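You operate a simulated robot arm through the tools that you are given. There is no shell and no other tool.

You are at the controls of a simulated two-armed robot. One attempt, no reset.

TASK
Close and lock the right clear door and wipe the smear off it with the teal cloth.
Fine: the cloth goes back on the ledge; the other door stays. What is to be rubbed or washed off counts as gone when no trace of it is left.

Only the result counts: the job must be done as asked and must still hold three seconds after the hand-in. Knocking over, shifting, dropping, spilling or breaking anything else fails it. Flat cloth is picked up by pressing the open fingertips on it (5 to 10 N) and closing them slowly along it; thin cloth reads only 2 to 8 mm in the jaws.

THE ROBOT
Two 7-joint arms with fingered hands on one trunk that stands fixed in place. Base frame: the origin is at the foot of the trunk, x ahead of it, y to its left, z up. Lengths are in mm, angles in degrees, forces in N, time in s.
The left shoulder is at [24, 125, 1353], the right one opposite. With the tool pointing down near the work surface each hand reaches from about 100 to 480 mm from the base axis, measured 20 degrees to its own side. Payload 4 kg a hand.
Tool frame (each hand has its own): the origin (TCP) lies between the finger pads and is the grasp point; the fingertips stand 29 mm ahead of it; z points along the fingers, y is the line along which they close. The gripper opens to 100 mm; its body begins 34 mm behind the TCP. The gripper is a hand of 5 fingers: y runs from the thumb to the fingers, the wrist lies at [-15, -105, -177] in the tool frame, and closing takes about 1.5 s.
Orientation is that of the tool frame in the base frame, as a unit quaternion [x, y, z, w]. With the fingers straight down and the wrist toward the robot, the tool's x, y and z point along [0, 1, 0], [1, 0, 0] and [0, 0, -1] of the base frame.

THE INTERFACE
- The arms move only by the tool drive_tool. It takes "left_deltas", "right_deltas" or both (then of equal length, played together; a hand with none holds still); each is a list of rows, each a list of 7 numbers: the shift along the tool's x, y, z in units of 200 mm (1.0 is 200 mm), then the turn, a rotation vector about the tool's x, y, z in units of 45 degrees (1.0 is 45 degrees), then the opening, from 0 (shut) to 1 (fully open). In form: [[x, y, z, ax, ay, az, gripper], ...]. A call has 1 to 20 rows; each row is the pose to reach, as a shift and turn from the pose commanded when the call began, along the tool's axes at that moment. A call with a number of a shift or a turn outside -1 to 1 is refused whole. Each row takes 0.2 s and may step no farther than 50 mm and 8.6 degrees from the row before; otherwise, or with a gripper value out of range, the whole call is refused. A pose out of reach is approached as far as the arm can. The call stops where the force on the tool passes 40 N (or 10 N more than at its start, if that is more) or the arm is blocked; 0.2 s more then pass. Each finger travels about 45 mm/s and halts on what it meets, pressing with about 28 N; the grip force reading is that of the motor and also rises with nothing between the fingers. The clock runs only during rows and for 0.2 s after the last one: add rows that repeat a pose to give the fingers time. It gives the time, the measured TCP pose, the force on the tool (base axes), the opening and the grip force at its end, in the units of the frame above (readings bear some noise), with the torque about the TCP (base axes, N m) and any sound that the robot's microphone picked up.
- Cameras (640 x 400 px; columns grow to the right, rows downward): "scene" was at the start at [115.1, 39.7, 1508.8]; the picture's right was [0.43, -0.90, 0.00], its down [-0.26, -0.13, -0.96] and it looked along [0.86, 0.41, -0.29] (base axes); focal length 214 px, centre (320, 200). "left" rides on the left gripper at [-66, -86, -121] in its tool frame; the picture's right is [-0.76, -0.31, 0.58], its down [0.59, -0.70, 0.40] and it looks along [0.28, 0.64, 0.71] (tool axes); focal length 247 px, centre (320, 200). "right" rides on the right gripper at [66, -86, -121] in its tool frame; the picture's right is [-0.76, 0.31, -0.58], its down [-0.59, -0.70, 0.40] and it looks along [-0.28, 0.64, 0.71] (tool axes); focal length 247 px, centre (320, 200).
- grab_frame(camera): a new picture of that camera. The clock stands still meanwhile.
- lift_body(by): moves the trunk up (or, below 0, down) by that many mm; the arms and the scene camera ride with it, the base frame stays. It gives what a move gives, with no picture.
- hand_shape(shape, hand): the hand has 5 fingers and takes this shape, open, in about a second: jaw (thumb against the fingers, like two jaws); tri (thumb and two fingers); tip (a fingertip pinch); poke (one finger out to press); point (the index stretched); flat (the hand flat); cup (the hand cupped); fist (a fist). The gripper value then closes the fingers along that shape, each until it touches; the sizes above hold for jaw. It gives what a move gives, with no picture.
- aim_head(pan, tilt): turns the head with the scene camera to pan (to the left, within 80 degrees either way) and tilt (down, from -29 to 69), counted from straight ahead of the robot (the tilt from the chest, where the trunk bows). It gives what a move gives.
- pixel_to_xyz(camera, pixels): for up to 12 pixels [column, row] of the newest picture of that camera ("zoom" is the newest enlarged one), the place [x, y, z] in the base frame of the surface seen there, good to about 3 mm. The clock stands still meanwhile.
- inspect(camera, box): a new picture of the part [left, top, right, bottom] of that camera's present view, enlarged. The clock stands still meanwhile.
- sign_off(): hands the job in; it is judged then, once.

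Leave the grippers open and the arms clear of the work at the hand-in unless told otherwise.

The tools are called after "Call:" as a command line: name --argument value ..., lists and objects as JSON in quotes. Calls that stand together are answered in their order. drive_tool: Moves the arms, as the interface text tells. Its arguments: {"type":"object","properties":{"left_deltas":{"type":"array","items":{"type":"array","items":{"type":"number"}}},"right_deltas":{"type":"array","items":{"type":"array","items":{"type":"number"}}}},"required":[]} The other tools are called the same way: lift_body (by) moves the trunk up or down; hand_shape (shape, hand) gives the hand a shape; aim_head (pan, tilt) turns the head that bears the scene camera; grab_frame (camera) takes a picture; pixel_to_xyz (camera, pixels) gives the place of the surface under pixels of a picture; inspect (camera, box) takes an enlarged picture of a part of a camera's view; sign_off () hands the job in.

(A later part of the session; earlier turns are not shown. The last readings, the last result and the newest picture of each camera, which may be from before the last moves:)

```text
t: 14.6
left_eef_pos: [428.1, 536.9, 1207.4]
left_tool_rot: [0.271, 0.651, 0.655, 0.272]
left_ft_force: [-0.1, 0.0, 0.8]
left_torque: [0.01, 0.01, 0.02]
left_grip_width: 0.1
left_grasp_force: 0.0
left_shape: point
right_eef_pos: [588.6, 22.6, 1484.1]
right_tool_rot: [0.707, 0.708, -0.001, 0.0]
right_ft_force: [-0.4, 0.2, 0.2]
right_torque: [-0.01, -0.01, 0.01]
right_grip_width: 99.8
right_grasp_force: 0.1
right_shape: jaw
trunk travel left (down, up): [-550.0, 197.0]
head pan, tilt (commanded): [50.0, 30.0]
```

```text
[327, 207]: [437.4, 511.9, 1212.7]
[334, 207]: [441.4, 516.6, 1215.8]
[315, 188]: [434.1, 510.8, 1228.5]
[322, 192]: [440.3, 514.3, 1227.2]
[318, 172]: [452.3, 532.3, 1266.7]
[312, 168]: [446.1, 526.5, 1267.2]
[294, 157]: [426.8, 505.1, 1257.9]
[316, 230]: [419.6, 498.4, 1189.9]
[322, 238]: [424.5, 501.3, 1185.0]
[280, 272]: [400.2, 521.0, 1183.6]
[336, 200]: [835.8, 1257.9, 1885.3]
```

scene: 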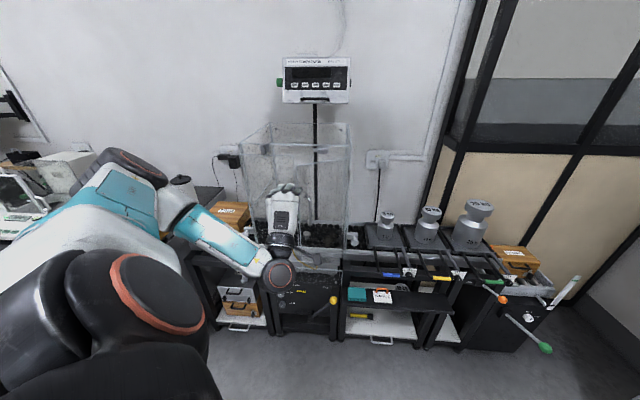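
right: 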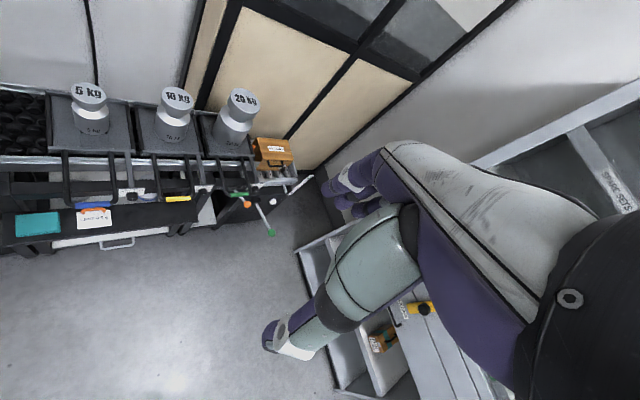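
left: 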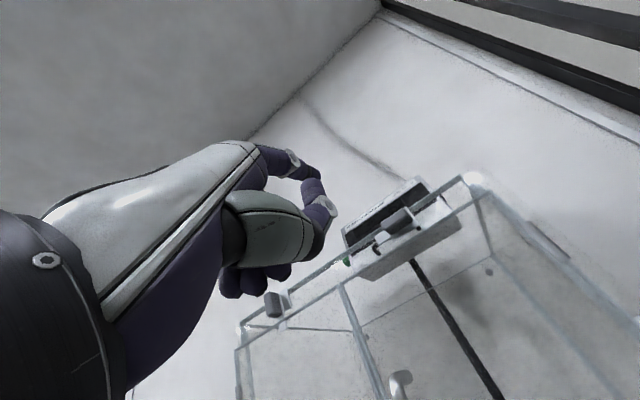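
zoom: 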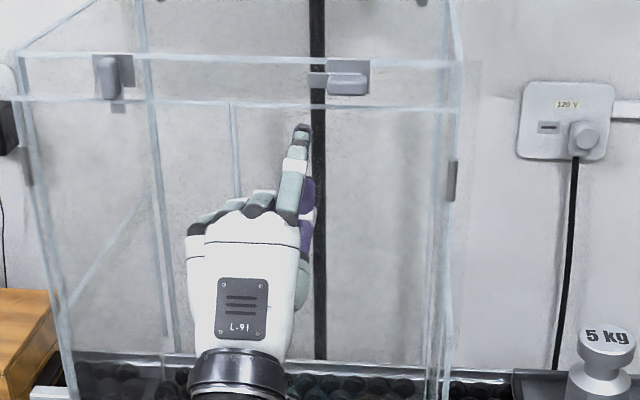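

The tip leads the thumb by about 17 mm and sits 50 mm higher, so I can push the latch knob's right end up from below. I'll line the tip up at u≈-22, z≈1235 and come forward to 25 mm short of the knob's face.

Call:
drive_tool --left_deltas '[[-0.09, -0.08, 0.15, 0, 0, 0, 0], [-0.187, -0.16, 0.3, 0, 0, 0, 0], [-0.187, -0.16, 0.45, 0, 0, 0, 0], [-0.187, -0.16, 0.55, 0, 0, 0, 0]]'

Call:
inspect --camera "scene" --box '[296, 130, 360, 170]'

Call:
pixel_to_xyz --camera "zoom" --pixels '[[300, 200], [260, 200], [280, 250], [290, 280], [300, 260], [320, 250]]'

Call:
grab_frame --camera "left"

```text
t: 15.6
left_eef_pos: [534.2, 585.5, 1175.3]
left_tool_rot: [0.271, 0.652, 0.654, 0.272]
left_ft_force: [0.4, -0.2, -0.4]
left_torque: [-0.01, -0.01, 0.0]
left_grip_width: 0.0
left_grasp_force: 0.1
left_shape: point
right_eef_pos: [589.4, 22.5, 1482.9]
right_tool_rot: [0.707, 0.707, 0.0, 0.0]
right_ft_force: [0.2, 0.6, 0.5]
right_torque: [0.0, 0.03, -0.03]
right_grip_width: 99.6
right_grasp_force: 0.1
right_shape: jaw
trunk travel left (down, up): [-550.0, 197.0]
head pan, tilt (commanded): [50.0, 30.0]
```

```text
10.00 times, centred on (328, 150) of scene
```

zoom: 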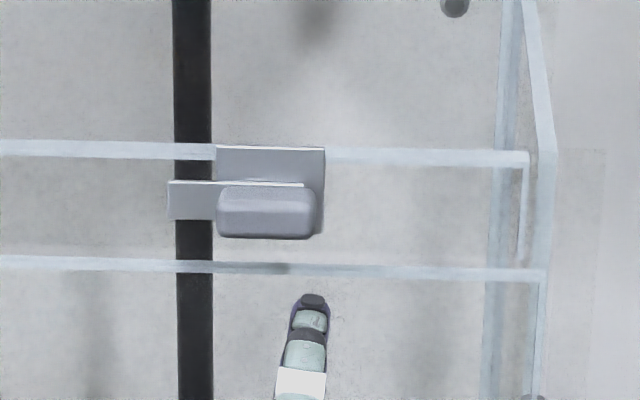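

```text
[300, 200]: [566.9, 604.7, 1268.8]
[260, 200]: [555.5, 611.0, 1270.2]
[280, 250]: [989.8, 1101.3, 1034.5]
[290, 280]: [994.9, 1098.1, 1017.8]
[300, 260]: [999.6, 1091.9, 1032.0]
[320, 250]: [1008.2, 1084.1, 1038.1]
```

```text
taken
```

left: 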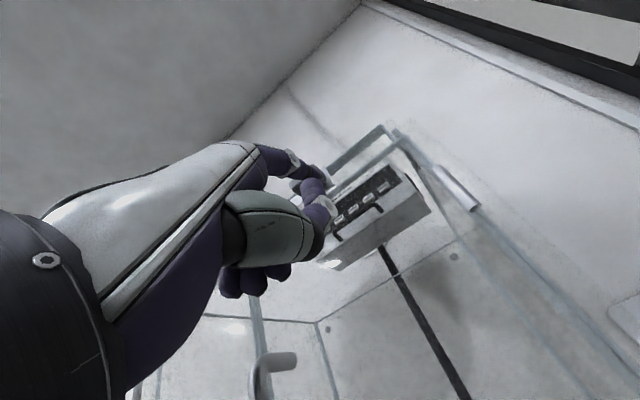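

The tip is right under the knob's right end (zoom columns 312 and 315). I'll advance 31 mm beneath it and push up along an arc around the pivot, then check.

Call:
drive_tool --left_deltas '[[0, 0, 0.08, 0, 0, 0, 0], [0, 0, 0.13, 0, 0, 0, 0], [0, 0, 0.155, 0, 0, 0, 0], [0.005, 0.04, 0.155, 0, 0, 0, 0], [0.01, 0.065, 0.155, 0, 0, 0, 0], [-0.007, 0.0875, 0.155, 0, 0, 0, 0], [-0.0225, 0.115, 0.155, 0, 0, 0, 0], [-0.03, 0.146, 0.155, 0, 0, 0, 0]]'

Call:
inspect --camera "scene" --box '[296, 130, 360, 170]'

```text
t: 17.4
left_eef_pos: [561.3, 607.8, 1206.8]
left_tool_rot: [0.27, 0.652, 0.655, 0.272]
left_ft_force: [0.2, -0.2, -0.4]
left_torque: [0.01, 0.01, 0.02]
left_grip_width: 92.9
left_grasp_force: 0.1
left_shape: point
right_eef_pos: [589.3, 23.0, 1482.7]
right_tool_rot: [0.707, 0.707, 0.0, -0.001]
right_ft_force: [-0.4, -0.4, -0.5]
right_torque: [-0.03, -0.02, 0.02]
right_grip_width: 99.8
right_grasp_force: 0.1
right_shape: jaw
trunk travel left (down, up): [-550.0, 197.0]
head pan, tilt (commanded): [50.0, 30.0]
```

```text
10.00 times, centred on (328, 150) of scene
```

zoom: 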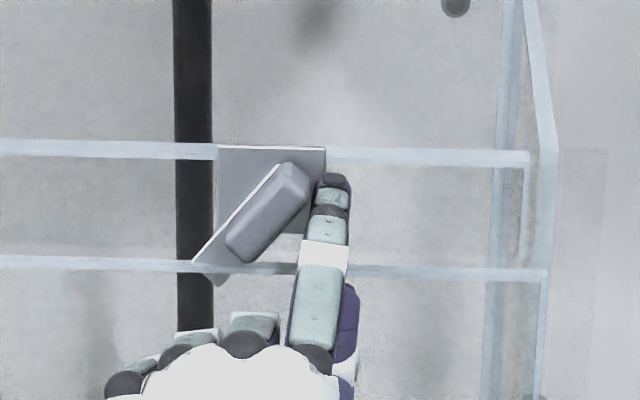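

The latch has turned about 50 degrees with hardly any force. I'll carry on along the arc to the full quarter turn.

Call:
drive_tool --left_deltas '[[0, 0.0315, 0, 0, 0, 0, 0], [0.0085, 0.062, 0, 0, 0, 0, 0], [0.025, 0.089, 0, 0, 0, 0, 0], [0.035, 0.094, 0, 0, 0, 0, 0], [0.045, 0.094, 0, 0, 0, 0, 0]]'

Call:
inspect --camera "scene" --box '[296, 130, 360, 170]'

```text
t: 18.6
left_eef_pos: [554.2, 611.6, 1225.4]
left_tool_rot: [0.271, 0.651, 0.655, 0.272]
left_ft_force: [0.8, -1.9, 0.9]
left_torque: [0.07, 0.07, 0.03]
left_grip_width: 0.1
left_grasp_force: 0.1
left_shape: point
right_eef_pos: [587.9, 22.0, 1482.8]
right_tool_rot: [0.707, 0.708, -0.001, -0.001]
right_ft_force: [-0.7, 0.0, -0.3]
right_torque: [-0.02, 0.06, 0.0]
right_grip_width: 99.8
right_grasp_force: 0.0
right_shape: jaw
trunk travel left (down, up): [-550.0, 197.0]
head pan, tilt (commanded): [50.0, 30.0]
```

```text
10.00 times, centred on (328, 150) of scene
```

zoom: 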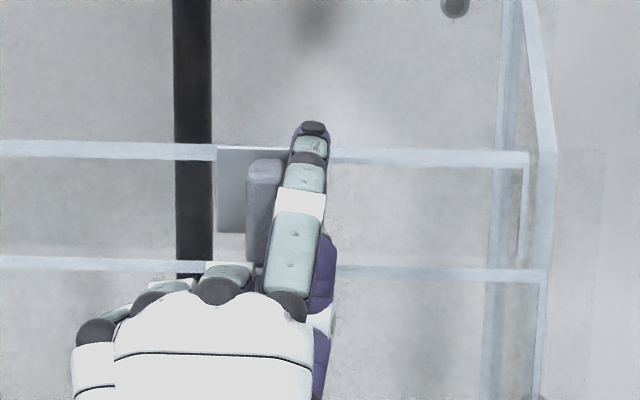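

The knob now looks vertical at zoom (262,210). I'll press it slightly further to the left to be sure it has reached its stop.

Call:
drive_tool --left_deltas '[[0.01, 0, 0, 0, 0, 0, 0], [0.02, 0, 0, 0, 0, 0, 0], [0.03, 0, 0, 0, 0, 0, 0], [0.04, 0, 0, 0, 0, 0, 0]]'

Call:
inspect --camera "scene" --box '[296, 130, 360, 170]'

```text
t: 19.6
left_eef_pos: [549.6, 616.2, 1224.9]
left_tool_rot: [0.272, 0.651, 0.654, 0.271]
left_ft_force: [4.2, -7.4, 0.1]
left_torque: [0.37, 0.28, -0.02]
left_grip_width: 0.0
left_grasp_force: 0.1
left_shape: point
right_eef_pos: [589.3, 21.0, 1483.2]
right_tool_rot: [0.706, 0.708, 0.0, -0.001]
right_ft_force: [0.2, 0.1, 0.6]
right_torque: [0.0, 0.05, 0.01]
right_grip_width: 99.9
right_grasp_force: 0.0
right_shape: jaw
trunk travel left (down, up): [-550.0, 197.0]
head pan, tilt (commanded): [50.0, 30.0]
```

```text
10.00 times, centred on (328, 150) of scene
```

zoom: 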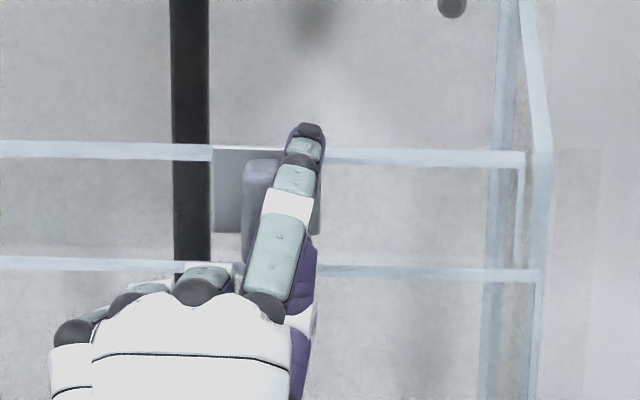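

It resists with 8 N, so it is at its stop. I'll move right a little, then back away 150 mm and look.

Call:
drive_tool --left_deltas '[[-0.07, 0, 0, 0, 0, 0, 0], [-0.1, 0, -0.05, 0, 0, 0, 0], [-0.1, 0, -0.2, 0, 0, 0, 0], [-0.1, 0, -0.4, 0, 0, 0, 0], [-0.1, 0, -0.6, 0, 0, 0, 0], [-0.1, -0.2, -0.8, 0, 0, 0, 0], [-0.1, -0.4, -1.0, 0, 0, 0, 0]]'

Call:
inspect --camera "scene" --box '[240, 120, 368, 200]'

Call:
inspect --camera "scene" --box '[306, 140, 338, 160]'

```text
refused: row 6 steps farther than a row can; nothing moved
```

```text
5.00 times, centred on (304, 160) of scene
```

zoom: 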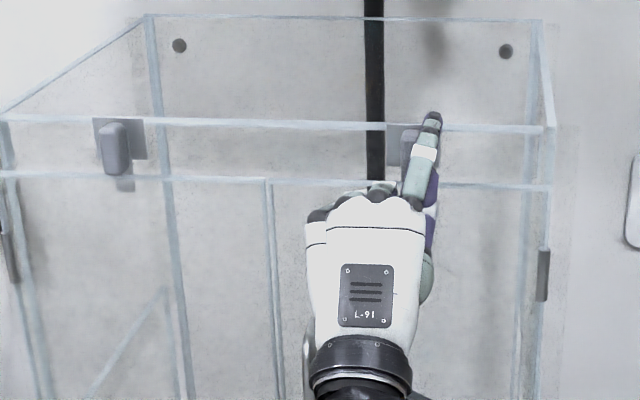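

```text
16.00 times, centred on (322, 150) of scene
```

zoom: 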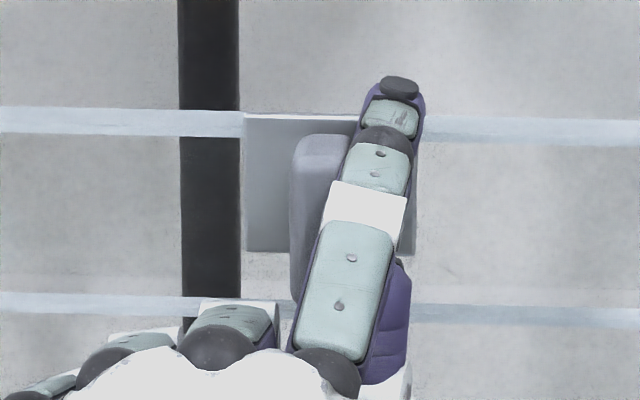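

The call was refused because two rows stepped diagonally more than 50 mm. I'll back off again with smaller steps.

Call:
drive_tool --left_deltas '[[-0.07, 0, 0, 0, 0, 0, 0], [-0.1, 0, -0.05, 0, 0, 0, 0], [-0.1, 0, -0.2, 0, 0, 0, 0], [-0.1, 0, -0.4, 0, 0, 0, 0], [-0.1, 0, -0.6, 0, 0, 0, 0], [-0.1, 0, -0.8, 0, 0, 0, 0], [-0.1, 0, -1.0, 0, 0, 0, 0]]'

Call:
inspect --camera "scene" --box '[240, 120, 368, 200]'

Call:
inspect --camera "scene" --box '[306, 140, 338, 160]'

```text
t: 21.1
left_eef_pos: [418.7, 459.9, 1224.2]
left_tool_rot: [0.27, 0.651, 0.656, 0.272]
left_ft_force: [0.5, -0.9, -0.2]
left_torque: [0.01, 0.02, -0.03]
left_grip_width: 0.0
left_grasp_force: 0.0
left_shape: point
right_eef_pos: [587.2, 21.5, 1482.5]
right_tool_rot: [0.706, 0.708, 0.0, -0.001]
right_ft_force: [-1.4, 0.2, 0.3]
right_torque: [0.02, -0.01, -0.01]
right_grip_width: 99.8
right_grasp_force: 0.1
right_shape: jaw
trunk travel left (down, up): [-550.0, 197.0]
head pan, tilt (commanded): [50.0, 30.0]
```

```text
5.00 times, centred on (304, 160) of scene
```

zoom: 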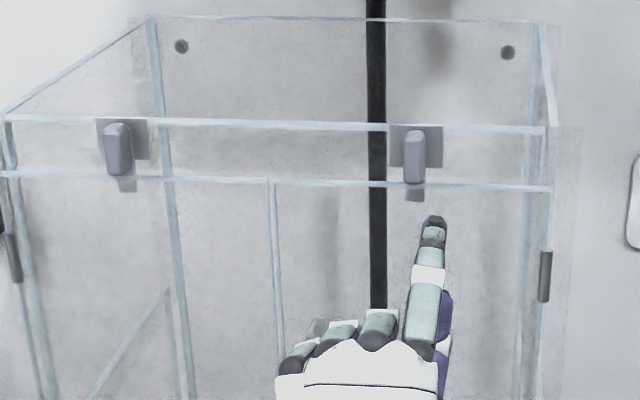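

```text
16.00 times, centred on (322, 150) of scene
```

zoom: 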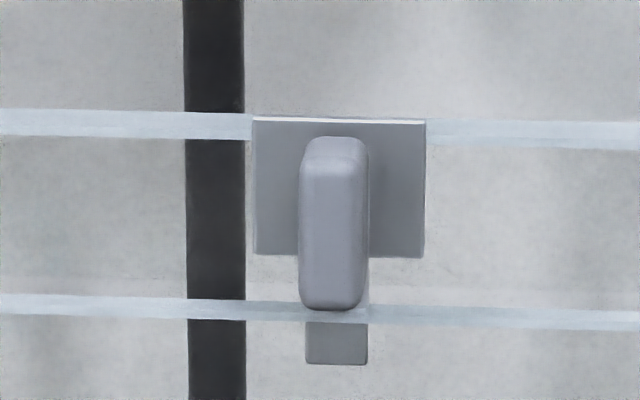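

Both latches now look alike: the right tab points down over the door's edge, so the door is shut and locked. Before lowering the trunk for the cloth I'll check the right side for clearance under the right arm.

Call:
aim_head --pan -25 --tilt 35

Call:
grab_frame --camera "scene"

Call:
grab_frame --camera "right"

```text
t: 22.6
left_eef_pos: [419.2, 461.2, 1224.5]
left_tool_rot: [0.27, 0.651, 0.655, 0.272]
left_ft_force: [1.0, 0.4, 0.2]
left_torque: [0.01, 0.01, 0.0]
left_grip_width: 0.0
left_grasp_force: 0.0
left_shape: point
right_eef_pos: [588.0, 23.3, 1482.7]
right_tool_rot: [0.706, 0.708, -0.001, -0.001]
right_ft_force: [-0.5, 0.0, 0.0]
right_torque: [0.03, -0.01, 0.0]
right_grip_width: 99.6
right_grasp_force: 0.0
right_shape: jaw
trunk travel left (down, up): [-550.0, 197.0]
head pan, tilt (commanded): [-25.0, 35.0]
```

```text
taken
```

scene: 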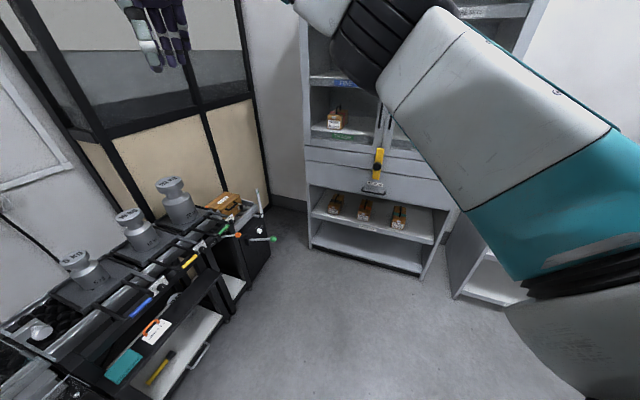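

```text
taken
```

right: 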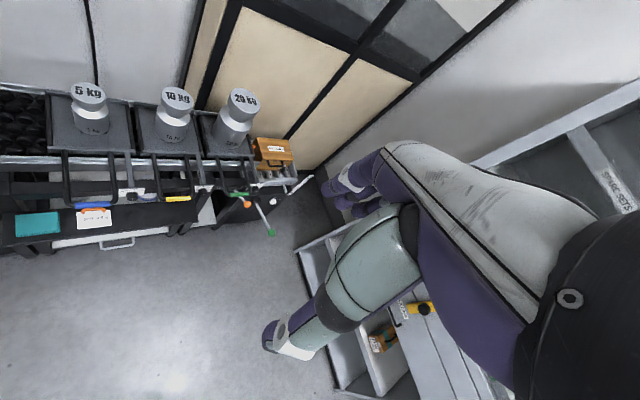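

Call:
pixel_to_xyz --camera "scene" --pixels '[[330, 215], [430, 250], [378, 160], [485, 280], [460, 230], [310, 140], [400, 300], [272, 238], [560, 360], [420, 150]]'

Call:
aim_head --pan -70 --tilt 40

Call:
grab_frame --camera "scene"

```text
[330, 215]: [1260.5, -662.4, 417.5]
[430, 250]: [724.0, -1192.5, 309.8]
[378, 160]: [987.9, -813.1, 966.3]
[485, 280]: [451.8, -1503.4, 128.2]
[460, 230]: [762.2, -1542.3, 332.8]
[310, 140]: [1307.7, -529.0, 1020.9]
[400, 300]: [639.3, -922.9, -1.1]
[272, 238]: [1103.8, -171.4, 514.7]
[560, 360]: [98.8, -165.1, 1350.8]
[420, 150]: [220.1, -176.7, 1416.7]
```

```text
t: 23.7
left_eef_pos: [419.4, 460.0, 1223.9]
left_tool_rot: [0.27, 0.651, 0.655, 0.272]
left_ft_force: [-0.4, -0.1, 0.3]
left_torque: [0.04, 0.03, 0.02]
left_grip_width: 0.1
left_grasp_force: 0.1
left_shape: point
right_eef_pos: [588.1, 22.4, 1484.3]
right_tool_rot: [0.707, 0.707, -0.001, 0.0]
right_ft_force: [-0.4, 0.4, -0.2]
right_torque: [-0.01, 0.0, -0.02]
right_grip_width: 99.7
right_grasp_force: 0.1
right_shape: jaw
trunk travel left (down, up): [-550.0, 197.0]
head pan, tilt (commanded): [-70.0, 40.0]
```

```text
taken
```

scene: 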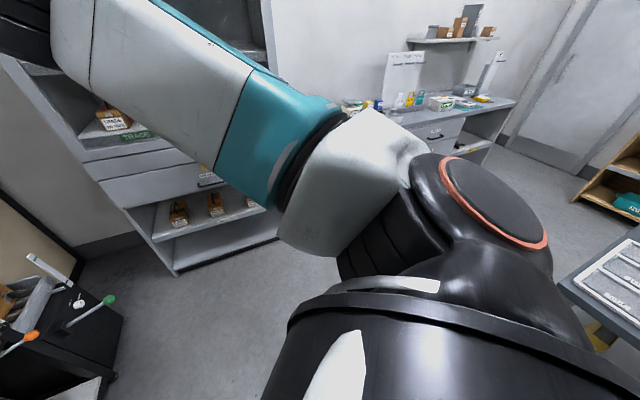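

The cabinet is over 800 mm away, but a table corner appears near (585,290). I'll measure it and also check the left side.

Call:
pixel_to_xyz --camera "scene" --pixels '[[575, 285], [620, 340], [600, 300], [630, 270], [340, 240], [430, 280], [500, 190]]'

Call:
aim_head --pan 75 --tilt 40

Call:
grab_frame --camera "scene"

```text
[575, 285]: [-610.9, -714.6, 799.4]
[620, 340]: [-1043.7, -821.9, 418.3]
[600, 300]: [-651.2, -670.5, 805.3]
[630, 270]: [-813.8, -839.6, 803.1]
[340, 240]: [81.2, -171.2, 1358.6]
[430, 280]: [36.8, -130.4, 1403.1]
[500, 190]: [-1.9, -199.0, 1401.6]
```

```text
t: 26.0
left_eef_pos: [419.6, 459.5, 1224.0]
left_tool_rot: [0.271, 0.651, 0.655, 0.272]
left_ft_force: [-0.6, 0.6, -0.2]
left_torque: [0.02, 0.0, 0.03]
left_grip_width: 0.1
left_grasp_force: 0.0
left_shape: point
right_eef_pos: [588.4, 23.6, 1483.6]
right_tool_rot: [0.706, 0.708, 0.0, 0.0]
right_ft_force: [-0.1, -0.3, 0.0]
right_torque: [-0.01, -0.03, -0.03]
right_grip_width: 99.8
right_grasp_force: 0.1
right_shape: jaw
trunk travel left (down, up): [-550.0, 197.0]
head pan, tilt (commanded): [75.0, 40.0]
```

```text
taken
```

scene: 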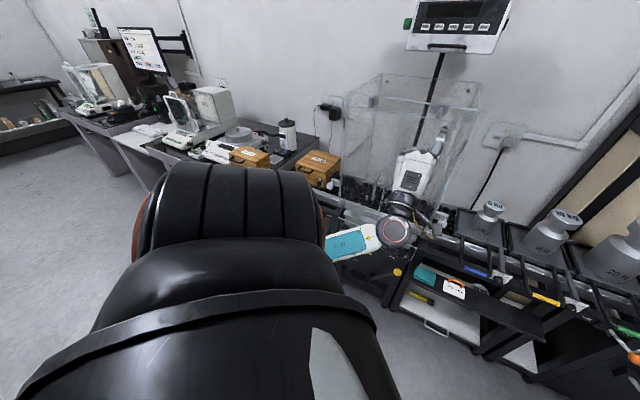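

The left side has a table with balances. I'll measure its near edge and boxes against where my left elbow will go.

Call:
pixel_to_xyz --camera "scene" --pixels '[[325, 190], [335, 210], [145, 160], [255, 165], [318, 172], [340, 245], [365, 240], [330, 200], [150, 180], [335, 225]]'

Call:
inspect --camera "scene" --box '[220, 120, 460, 300]'

```text
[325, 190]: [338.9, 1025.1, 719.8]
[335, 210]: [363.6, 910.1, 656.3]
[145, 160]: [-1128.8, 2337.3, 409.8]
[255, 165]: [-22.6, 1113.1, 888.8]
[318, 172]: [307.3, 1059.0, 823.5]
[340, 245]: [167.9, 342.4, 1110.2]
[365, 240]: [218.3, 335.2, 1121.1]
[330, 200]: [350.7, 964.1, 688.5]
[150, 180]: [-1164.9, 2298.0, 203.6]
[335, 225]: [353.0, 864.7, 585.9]
```

```text
2.22 times, centred on (340, 210) of scene
```

zoom: 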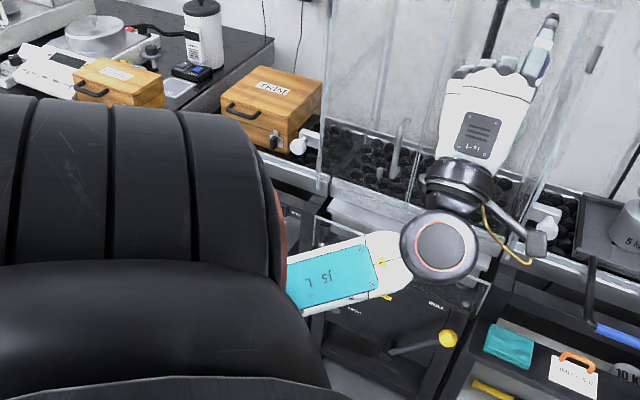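

Nothing is near the arms' paths on the way down. I'll first turn the left fingers downward again (two 45 degree pitches) and set the jaw shape.

Call:
drive_tool --left_deltas '[[0, 0, 0, 0.17, 0, 0, 0], [0, 0, 0, 0.34, 0, 0, 0], [0, 0, 0, 0.51, 0, 0, 0], [0, 0, 0, 0.68, 0, 0, 0], [0, 0, 0, 0.85, 0, 0, 0], [0, 0, 0, 1.0, 0, 0, 0]]'

Call:
drive_tool --left_deltas '[[0, 0, 0, 0.17, 0, 0, 0], [0, 0, 0, 0.34, 0, 0, 0], [0, 0, 0, 0.51, 0, 0, 0], [0, 0, 0, 0.68, 0, 0, 0], [0, 0, 0, 0.85, 0, 0, 0], [0, 0, 0, 1.0, 0, 0, 0]]'

Call:
hand_shape --hand "left" --shape "jaw"

Call:
lift_body --by -250

Call:
aim_head --pan 42 --tilt 35

Call:
grab_frame --camera "scene"

```text
t: 27.4
left_eef_pos: [420.0, 462.0, 1224.2]
left_tool_rot: [0.355, 0.853, 0.354, 0.146]
left_ft_force: [0.6, -0.6, -0.5]
left_torque: [0.02, 0.0, 0.01]
left_grip_width: 0.0
left_grasp_force: 0.1
left_shape: point
right_eef_pos: [589.2, 22.2, 1483.1]
right_tool_rot: [0.707, 0.708, -0.001, -0.001]
right_ft_force: [-0.3, 0.1, 0.7]
right_torque: [0.01, -0.03, 0.01]
right_grip_width: 99.8
right_grasp_force: 0.1
right_shape: jaw
trunk travel left (down, up): [-550.0, 197.0]
head pan, tilt (commanded): [75.0, 40.0]
```

```text
t: 28.8
left_eef_pos: [419.2, 463.3, 1223.0]
left_tool_rot: [0.383, 0.924, 0.001, 0.002]
left_ft_force: [0.0, 0.0, -0.2]
left_torque: [0.0, -0.02, -0.03]
left_grip_width: 0.0
left_grasp_force: 0.1
left_shape: point
right_eef_pos: [587.2, 25.0, 1483.9]
right_tool_rot: [0.706, 0.708, 0.0, 0.001]
right_ft_force: [-0.8, 0.3, -0.3]
right_torque: [-0.01, -0.03, 0.0]
right_grip_width: 100.1
right_grasp_force: 0.0
right_shape: jaw
trunk travel left (down, up): [-550.0, 197.0]
head pan, tilt (commanded): [75.0, 40.0]
```

```text
t: 29.7
left_eef_pos: [420.0, 461.7, 1223.2]
left_tool_rot: [0.384, 0.923, 0.003, 0.001]
left_ft_force: [0.4, -0.6, -1.0]
left_torque: [-0.01, 0.01, -0.01]
left_grip_width: 100.3
left_grasp_force: 0.1
left_shape: jaw
right_eef_pos: [589.2, 22.5, 1483.6]
right_tool_rot: [0.706, 0.708, -0.001, -0.001]
right_ft_force: [-0.4, -0.5, 0.4]
right_torque: [-0.01, 0.02, 0.0]
right_grip_width: 99.5
right_grasp_force: 0.1
right_shape: jaw
trunk travel left (down, up): [-550.0, 197.0]
head pan, tilt (commanded): [75.0, 40.0]
```

```text
t: 32.3
left_eef_pos: [419.3, 462.0, 974.1]
left_tool_rot: [0.383, 0.924, 0.003, 0.002]
left_ft_force: [-0.3, 0.1, -0.7]
left_torque: [0.01, -0.01, -0.01]
left_grip_width: 99.8
left_grasp_force: 0.1
left_shape: jaw
right_eef_pos: [587.3, 22.8, 1233.1]
right_tool_rot: [0.707, 0.707, 0.0, 0.0]
right_ft_force: [-0.1, -0.1, 0.6]
right_torque: [0.01, -0.01, 0.0]
right_grip_width: 99.9
right_grasp_force: 0.0
right_shape: jaw
trunk travel left (down, up): [-300.0, 447.0]
head pan, tilt (commanded): [75.0, 40.0]
```

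```text
t: 33.3
left_eef_pos: [420.8, 462.1, 973.3]
left_tool_rot: [0.384, 0.923, 0.002, 0.001]
left_ft_force: [0.1, 0.3, 0.1]
left_torque: [0.0, -0.02, -0.03]
left_grip_width: 100.0
left_grasp_force: 0.0
left_shape: jaw
right_eef_pos: [588.0, 22.5, 1234.0]
right_tool_rot: [0.706, 0.708, -0.001, -0.001]
right_ft_force: [0.5, -0.1, -0.4]
right_torque: [0.0, -0.01, -0.01]
right_grip_width: 100.0
right_grasp_force: 0.0
right_shape: jaw
trunk travel left (down, up): [-300.0, 447.0]
head pan, tilt (commanded): [42.0, 35.0]
```

```text
taken
```

scene: 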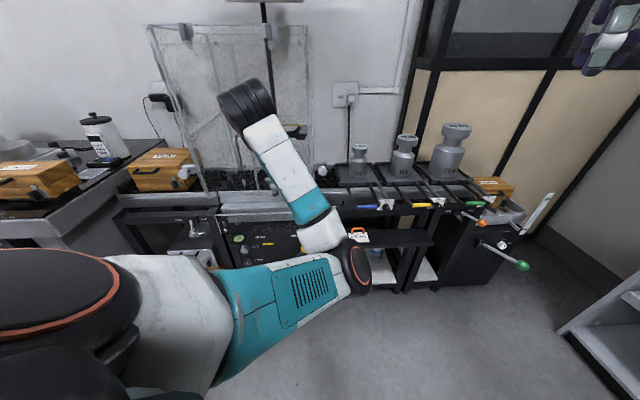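

The elbow now shows at (355,268), between me and the ledge. I'll measure where it is before lowering further.

Call:
pixel_to_xyz --camera "scene" --pixels '[[357, 268], [340, 240], [322, 230], [290, 150], [250, 105], [300, 290], [340, 300], [370, 280]]'

Call:
grab_frame --camera "left"

```text
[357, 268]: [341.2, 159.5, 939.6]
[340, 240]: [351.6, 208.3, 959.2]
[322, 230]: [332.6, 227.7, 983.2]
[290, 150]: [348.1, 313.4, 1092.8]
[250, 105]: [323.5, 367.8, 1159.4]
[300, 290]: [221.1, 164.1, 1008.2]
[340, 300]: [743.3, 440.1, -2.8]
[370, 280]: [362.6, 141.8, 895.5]
```

```text
taken
```

left: 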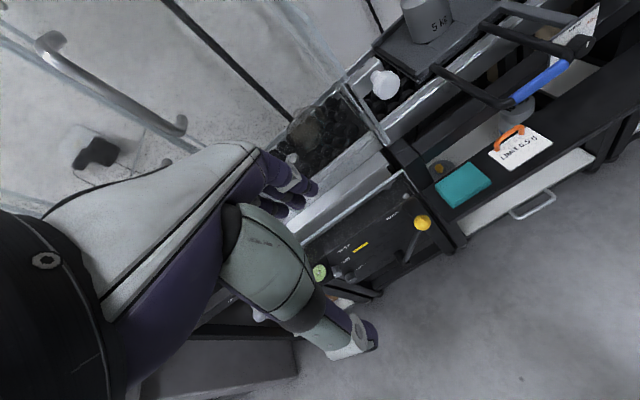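

The elbow hangs free at (350,160,920), so lowering further is safe. In the left picture I see the cloth at (463,187) and the yellow knob at (422,222); I'll measure them.

Call:
pixel_to_xyz --camera "left" --pixels '[[422, 222], [440, 186], [470, 164], [490, 180], [455, 206], [463, 186], [427, 213], [500, 165], [515, 135], [510, 105], [575, 68], [437, 70]]'

Call:
inspect --camera "left" --box '[400, 100, 560, 240]'

```text
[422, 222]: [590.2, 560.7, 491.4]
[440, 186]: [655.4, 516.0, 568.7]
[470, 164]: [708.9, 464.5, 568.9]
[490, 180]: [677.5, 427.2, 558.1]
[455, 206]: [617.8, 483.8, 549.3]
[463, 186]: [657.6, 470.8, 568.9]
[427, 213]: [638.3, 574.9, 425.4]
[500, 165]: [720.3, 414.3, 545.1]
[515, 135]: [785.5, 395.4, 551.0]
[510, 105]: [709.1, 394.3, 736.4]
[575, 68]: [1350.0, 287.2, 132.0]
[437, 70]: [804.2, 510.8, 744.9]
```

```text
2.86 times, centred on (480, 170) of left
```

zoom: 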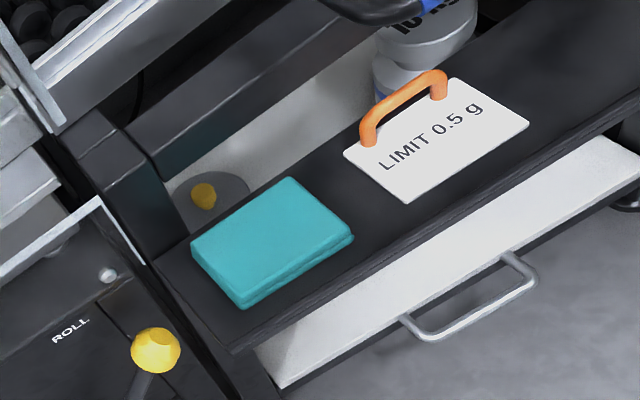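

The cloth spans u 95 to 178 and d 780 to 831, with its top at z 569 on a ledge at 548. A black leg stands just behind its left end; I'll measure that leg and the ledge's back edge.

Call:
pixel_to_xyz --camera "zoom" --pixels '[[150, 200], [165, 215], [180, 225], [90, 140], [120, 160], [185, 245], [240, 200], [270, 170], [320, 140], [200, 140], [240, 306], [350, 240]]'

```text
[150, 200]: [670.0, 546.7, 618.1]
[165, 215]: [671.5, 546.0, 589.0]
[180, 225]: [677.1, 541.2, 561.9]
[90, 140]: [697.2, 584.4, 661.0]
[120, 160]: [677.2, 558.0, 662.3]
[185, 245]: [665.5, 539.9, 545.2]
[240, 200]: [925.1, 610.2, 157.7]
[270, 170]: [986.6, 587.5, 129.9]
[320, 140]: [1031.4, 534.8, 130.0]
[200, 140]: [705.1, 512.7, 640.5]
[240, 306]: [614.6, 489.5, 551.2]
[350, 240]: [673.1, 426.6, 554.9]
```

A beam and leg stand at d≈861 behind the ledge, so I'll keep the opening small there. I'll lower the trunk 250 mm more, set the opening to 0.45 and look at the fingers.

Call:
lift_body --by -250

Call:
drive_tool --left_deltas '[[0, 0, 0, 0, 0, 0, 0.45], [0, 0, 0, 0, 0, 0, 0.45], [0, 0, 0, 0, 0, 0, 0.45], [0, 0, 0, 0, 0, 0, 0.45]]'

Call:
grab_frame --camera "left"

Call:
grab_frame --camera "scene"

```text
t: 35.9
left_eef_pos: [421.2, 463.2, 724.0]
left_tool_rot: [0.384, 0.923, 0.002, 0.001]
left_ft_force: [0.5, -0.9, 0.3]
left_torque: [0.02, 0.03, 0.02]
left_grip_width: 99.8
left_grasp_force: 0.0
left_shape: jaw
right_eef_pos: [587.1, 21.9, 984.2]
right_tool_rot: [0.707, 0.707, 0.0, -0.001]
right_ft_force: [-0.1, 0.6, 0.1]
right_torque: [0.03, -0.01, -0.01]
right_grip_width: 99.9
right_grasp_force: 0.1
right_shape: jaw
trunk travel left (down, up): [-50.0, 697.0]
head pan, tilt (commanded): [42.0, 35.0]
```

```text
t: 36.9
left_eef_pos: [419.6, 462.4, 723.4]
left_tool_rot: [0.384, 0.924, 0.002, 0.001]
left_ft_force: [0.0, 0.1, -0.2]
left_torque: [0.0, 0.0, 0.03]
left_grip_width: 45.6
left_grasp_force: 0.0
left_shape: jaw
right_eef_pos: [587.3, 22.2, 983.1]
right_tool_rot: [0.707, 0.708, -0.001, -0.001]
right_ft_force: [-0.2, 0.7, 0.2]
right_torque: [-0.01, 0.02, 0.02]
right_grip_width: 99.8
right_grasp_force: 0.0
right_shape: jaw
trunk travel left (down, up): [-50.0, 697.0]
head pan, tilt (commanded): [42.0, 35.0]
```

```text
taken
```

left: 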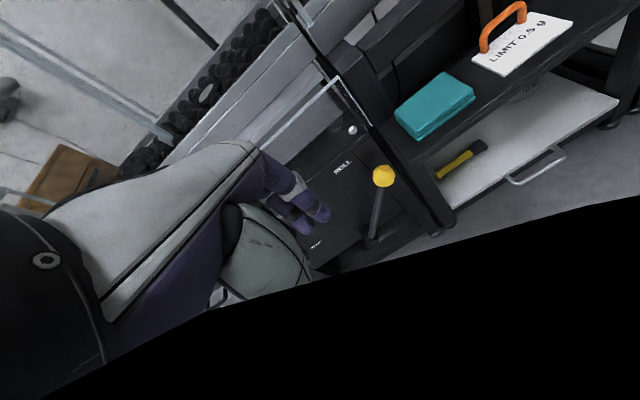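

```text
taken
```

scene: 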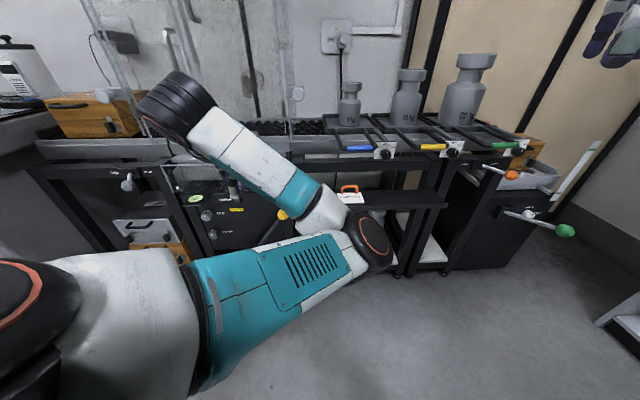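

With 45 mm opening the fingertips show near (325,213) in the left picture. I'll enlarge and measure them.

Call:
inspect --camera "left" --box '[200, 130, 400, 290]'

Call:
pixel_to_xyz --camera "left" --pixels '[[325, 213], [329, 218], [309, 222], [300, 186], [290, 205], [312, 230], [308, 270], [268, 170], [262, 160], [220, 300], [450, 320], [330, 300]]'

```text
2.50 times, centred on (300, 210) of left
```

zoom: 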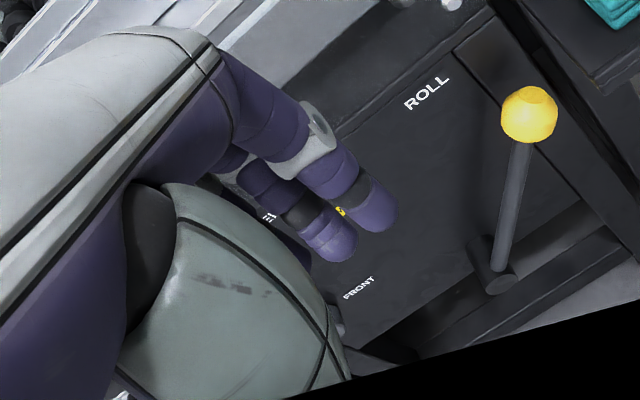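

```text
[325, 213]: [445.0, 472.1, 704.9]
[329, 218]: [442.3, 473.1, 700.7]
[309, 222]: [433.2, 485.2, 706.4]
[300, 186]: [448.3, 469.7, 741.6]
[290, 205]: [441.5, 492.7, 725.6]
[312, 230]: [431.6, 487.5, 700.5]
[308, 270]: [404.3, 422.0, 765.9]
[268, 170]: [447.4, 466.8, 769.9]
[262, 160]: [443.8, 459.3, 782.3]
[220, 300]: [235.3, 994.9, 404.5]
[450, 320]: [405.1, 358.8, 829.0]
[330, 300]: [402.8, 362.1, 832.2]
```

Something black sits very close to the left camera, near (405,359,829). I'll look at the wrist from the scene camera to understand it.

Call:
inspect --camera "scene" --box '[120, 50, 420, 300]'

Call:
pixel_to_xyz --camera "scene" --pixels '[[180, 100], [230, 150], [290, 190], [325, 215], [372, 240], [300, 270], [220, 290], [385, 262], [215, 85]]'

```text
1.60 times, centred on (270, 175) of scene
```

zoom: 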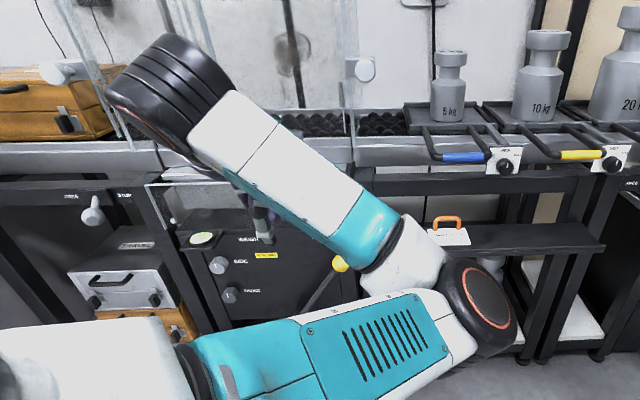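

```text
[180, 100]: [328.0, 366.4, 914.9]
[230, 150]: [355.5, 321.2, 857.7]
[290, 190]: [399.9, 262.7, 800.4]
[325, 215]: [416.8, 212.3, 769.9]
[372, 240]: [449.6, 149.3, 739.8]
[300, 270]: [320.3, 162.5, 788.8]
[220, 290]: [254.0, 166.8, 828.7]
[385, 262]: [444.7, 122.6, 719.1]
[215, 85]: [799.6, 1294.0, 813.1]
```

It is my own forearm folded close to the hand; it will open as the arm extends. I'll move the hand out over the cloth at constant height, to u≈130, d≈795.

Call:
drive_tool --left_deltas '[[-0.13, 0.14, 0, 0, 0, 0, 0.45], [-0.26, 0.28, 0, 0, 0, 0, 0.45], [-0.39, 0.42, 0, 0, 0, 0, 0.45], [-0.52, 0.56, 0, 0, 0, 0, 0.45], [-0.65, 0.7, 0, 0, 0, 0, 0.45], [-0.8, 0.85, 0, 0, 0, 0, 0.45]]'

Call:
grab_frame --camera "left"

Call:
grab_frame --camera "scene"

```text
t: 38.3
left_eef_pos: [657.5, 467.8, 724.0]
left_tool_rot: [0.382, 0.924, 0.003, 0.001]
left_ft_force: [-0.5, 0.6, 0.5]
left_torque: [0.0, 0.0, -0.02]
left_grip_width: 45.4
left_grasp_force: 0.1
left_shape: jaw
right_eef_pos: [588.8, 22.1, 982.0]
right_tool_rot: [0.706, 0.708, -0.001, 0.0]
right_ft_force: [1.0, 0.5, -0.1]
right_torque: [0.0, -0.01, -0.01]
right_grip_width: 99.8
right_grasp_force: 0.0
right_shape: jaw
trunk travel left (down, up): [-50.0, 697.0]
head pan, tilt (commanded): [42.0, 35.0]
```

```text
taken
```

left: 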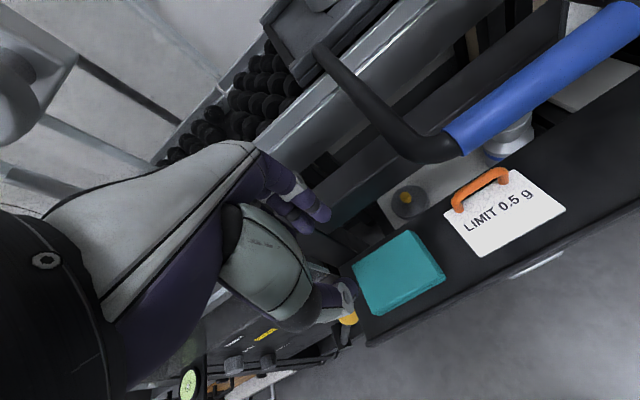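

```text
taken
```

scene: 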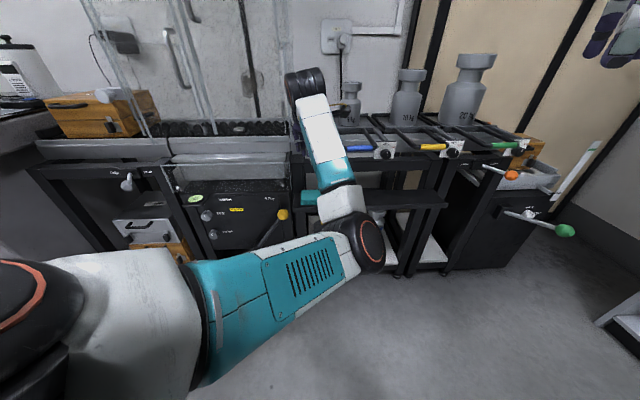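

The pose is reached at u=134, d=796, z=724, above the cloth at left picture (398,272). I'll descend to about 28 mm above contact, centre over the cloth and narrow the opening to about 38 mm.

Call:
drive_tool --left_deltas '[[-0.02, 0.02, 0.15, 0, 0, 0, 0.38], [-0.045, 0.045, 0.3, 0, 0, 0, 0.38], [-0.045, 0.045, 0.42, 0, 0, 0, 0.38], [-0.045, 0.045, 0.495, 0, 0, 0, 0.38]]'

Call:
grab_frame --camera "left"

Call:
inspect --camera "scene" --box '[260, 60, 420, 240]'

```text
t: 39.3
left_eef_pos: [669.1, 470.7, 626.3]
left_tool_rot: [0.382, 0.924, 0.003, 0.001]
left_ft_force: [-1.2, -1.0, -0.1]
left_torque: [-0.04, -0.03, 0.05]
left_grip_width: 38.0
left_grasp_force: 0.1
left_shape: jaw
right_eef_pos: [589.0, 22.6, 982.4]
right_tool_rot: [0.707, 0.708, -0.001, 0.0]
right_ft_force: [-0.2, -0.1, 0.5]
right_torque: [-0.03, 0.01, 0.01]
right_grip_width: 99.8
right_grasp_force: 0.0
right_shape: jaw
trunk travel left (down, up): [-50.0, 697.0]
head pan, tilt (commanded): [42.0, 35.0]
```

```text
taken
```

left: 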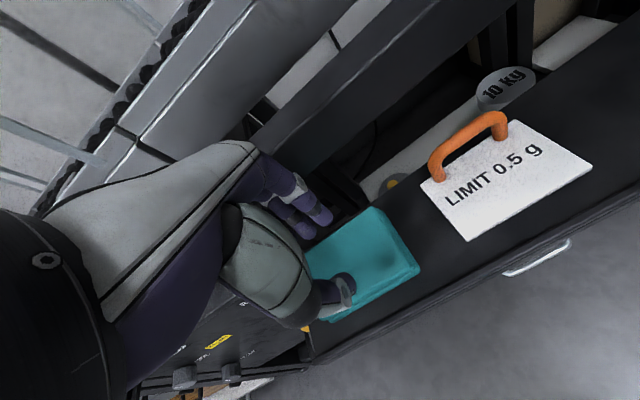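

```text
2.22 times, centred on (340, 150) of scene
```

zoom: 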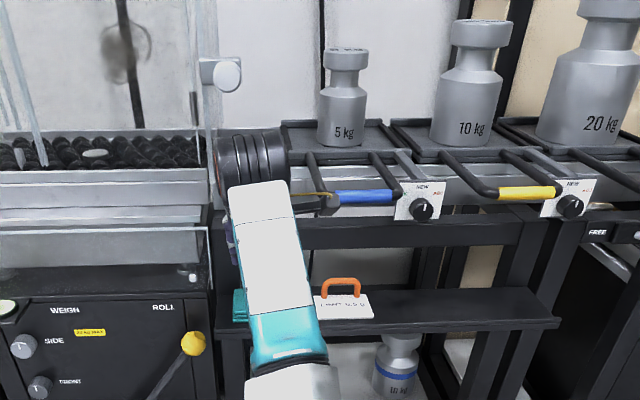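

The hand hovers over the cloth; thumb tip at left picture (343,287), index tip at (325,216). I'll measure both tips against the cloth's corners.

Call:
pixel_to_xyz --camera "left" --pixels '[[345, 283], [350, 290], [340, 278], [325, 217], [330, 222], [312, 230], [375, 212], [415, 268], [335, 318], [312, 268], [365, 258], [318, 236]]'

Call:
inspect --camera "left" --box '[240, 180, 440, 340]'

```text
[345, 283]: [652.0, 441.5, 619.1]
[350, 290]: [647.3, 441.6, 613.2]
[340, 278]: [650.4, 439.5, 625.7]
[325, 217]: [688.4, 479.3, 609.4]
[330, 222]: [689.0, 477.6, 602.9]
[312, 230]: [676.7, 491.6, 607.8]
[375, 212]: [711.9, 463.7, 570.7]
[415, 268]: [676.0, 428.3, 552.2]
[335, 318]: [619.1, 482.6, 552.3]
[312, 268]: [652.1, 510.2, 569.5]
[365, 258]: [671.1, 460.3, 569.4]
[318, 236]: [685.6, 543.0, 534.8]
```

```text
2.50 times, centred on (340, 260) of left
```

zoom: 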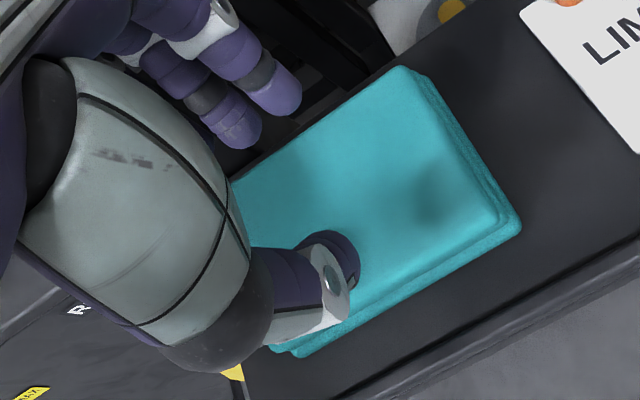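

At 38 mm the tips sit right at the cloth's front and back edges (d 779 and 833). I'll narrow to 30 mm so both land on the cloth and descend 20 mm, then press gently in small steps.

Call:
drive_tool --left_deltas '[[0, 0, 0, 0, 0, 0, 0.3], [0, 0, 0.03, 0, 0, 0, 0.3], [0, 0, 0.06, 0, 0, 0, 0.3], [0, 0, 0.09, 0, 0, 0, 0.3], [0, 0, 0.1, 0, 0, 0, 0.3]]'

Call:
inspect --camera "left" --box '[240, 180, 440, 340]'

```text
t: 40.5
left_eef_pos: [666.2, 470.5, 606.2]
left_tool_rot: [0.384, 0.923, 0.002, 0.001]
left_ft_force: [0.0, 0.0, -0.1]
left_torque: [0.01, 0.02, -0.03]
left_grip_width: 30.5
left_grasp_force: 0.1
left_shape: jaw
right_eef_pos: [588.0, 22.9, 983.2]
right_tool_rot: [0.706, 0.708, 0.0, 0.0]
right_ft_force: [0.4, 0.1, -0.7]
right_torque: [-0.02, 0.03, 0.01]
right_grip_width: 99.8
right_grasp_force: 0.1
right_shape: jaw
trunk travel left (down, up): [-50.0, 697.0]
head pan, tilt (commanded): [42.0, 35.0]
```

```text
2.50 times, centred on (340, 260) of left
```

zoom: 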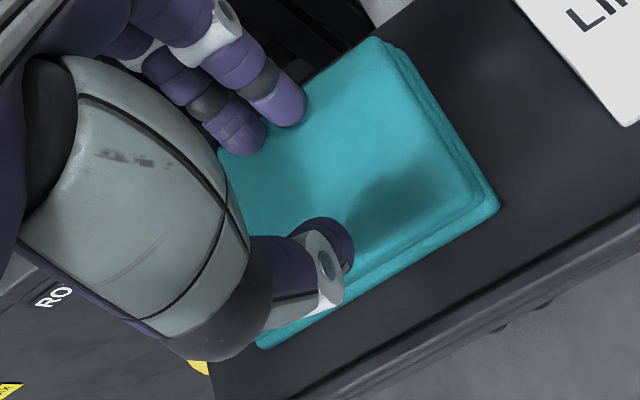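

Both tips are just above the cloth with no force yet. I'll descend 2 mm per row for 10 mm and read the force.

Call:
drive_tool --left_deltas '[[0, 0, 0.01, 0, 0, 0, 0.3], [0, 0, 0.02, 0, 0, 0, 0.3], [0, 0, 0.03, 0, 0, 0, 0.3], [0, 0, 0.04, 0, 0, 0, 0.3], [0, 0, 0.05, 0, 0, 0, 0.3]]'

```text
t: 41.7
left_eef_pos: [667.7, 469.3, 599.3]
left_tool_rot: [0.384, 0.923, 0.004, 0.003]
left_ft_force: [-1.4, -2.2, 14.0]
left_torque: [-0.31, 0.23, -0.01]
left_grip_width: 31.6
left_grasp_force: 0.1
left_shape: jaw
right_eef_pos: [587.8, 20.0, 984.6]
right_tool_rot: [0.707, 0.708, 0.0, -0.001]
right_ft_force: [-0.3, -0.2, 0.4]
right_torque: [-0.02, 0.01, 0.04]
right_grip_width: 100.0
right_grasp_force: 0.1
right_shape: jaw
trunk travel left (down, up): [-50.0, 697.0]
head pan, tilt (commanded): [42.0, 35.0]
```

It reads 14 N, but the torque shows that only the thumb presses. I'll lift 3 mm, tilt 6 degrees so the fingers go lower, and press again.

Call:
drive_tool --left_deltas '[[0, 0.005, -0.025, 0.06, 0, 0, 0.3], [0, 0.01, -0.025, 0.13, 0, 0, 0.3], [0, 0.01, -0.015, 0.13, 0, 0, 0.3], [0, 0.01, -0.005, 0.13, 0, 0, 0.3]]'

Call:
inspect --camera "left" --box '[240, 180, 440, 340]'

```text
t: 42.7
left_eef_pos: [667.8, 471.1, 599.6]
left_tool_rot: [0.382, 0.923, -0.043, -0.016]
left_ft_force: [2.6, 2.6, 17.1]
left_torque: [0.36, -0.35, -0.01]
left_grip_width: 31.2
left_grasp_force: 0.1
left_shape: jaw
right_eef_pos: [587.9, 21.8, 984.6]
right_tool_rot: [0.707, 0.708, 0.001, 0.0]
right_ft_force: [0.2, 0.7, -0.6]
right_torque: [0.02, 0.0, -0.01]
right_grip_width: 99.9
right_grasp_force: 0.0
right_shape: jaw
trunk travel left (down, up): [-50.0, 697.0]
head pan, tilt (commanded): [42.0, 35.0]
```

```text
2.50 times, centred on (340, 260) of left
```

zoom: 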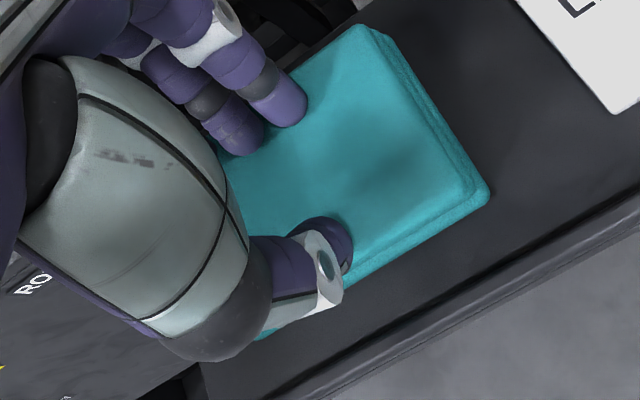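

Now only the fingers press (torque reversed). I'll tilt halfway back, 3 degrees, and rise 1 mm so thumb and fingers share the press.

Call:
drive_tool --left_deltas '[[0, 0, -0.005, -0.035, 0, 0, 0.3], [0, 0, -0.005, -0.065, 0, 0, 0.3], [0, 0, -0.005, -0.065, 0, 0, 0.3]]'

```text
t: 43.5
left_eef_pos: [667.0, 469.7, 598.8]
left_tool_rot: [0.382, 0.924, -0.02, -0.009]
left_ft_force: [1.0, 1.9, 16.8]
left_torque: [0.34, -0.31, 0.02]
left_grip_width: 31.1
left_grasp_force: 0.0
left_shape: jaw
right_eef_pos: [588.2, 21.8, 984.2]
right_tool_rot: [0.707, 0.707, 0.001, -0.001]
right_ft_force: [-0.6, -0.3, 0.8]
right_torque: [-0.01, 0.01, 0.01]
right_grip_width: 99.8
right_grasp_force: 0.0
right_shape: jaw
trunk travel left (down, up): [-50.0, 697.0]
head pan, tilt (commanded): [42.0, 35.0]
```

Still the fingers take all 17 N. I'll tilt back another 1.5 degrees and rise 1.5 mm.

Call:
drive_tool --left_deltas '[[0, 0, -0.008, -0.02, 0, 0, 0.3], [0, 0, -0.008, -0.035, 0, 0, 0.3], [0, 0, -0.008, -0.035, 0, 0, 0.3]]'

```text
t: 44.3
left_eef_pos: [667.9, 470.0, 597.8]
left_tool_rot: [0.384, 0.923, -0.009, -0.005]
left_ft_force: [-0.4, 0.6, 8.7]
left_torque: [0.05, 0.07, 0.02]
left_grip_width: 31.2
left_grasp_force: 0.1
left_shape: jaw
right_eef_pos: [586.8, 22.5, 983.3]
right_tool_rot: [0.707, 0.708, 0.0, 0.0]
right_ft_force: [0.1, -0.4, -0.3]
right_torque: [0.01, 0.04, 0.02]
right_grip_width: 99.8
right_grasp_force: 0.0
right_shape: jaw
trunk travel left (down, up): [-50.0, 697.0]
head pan, tilt (commanded): [42.0, 35.0]
```

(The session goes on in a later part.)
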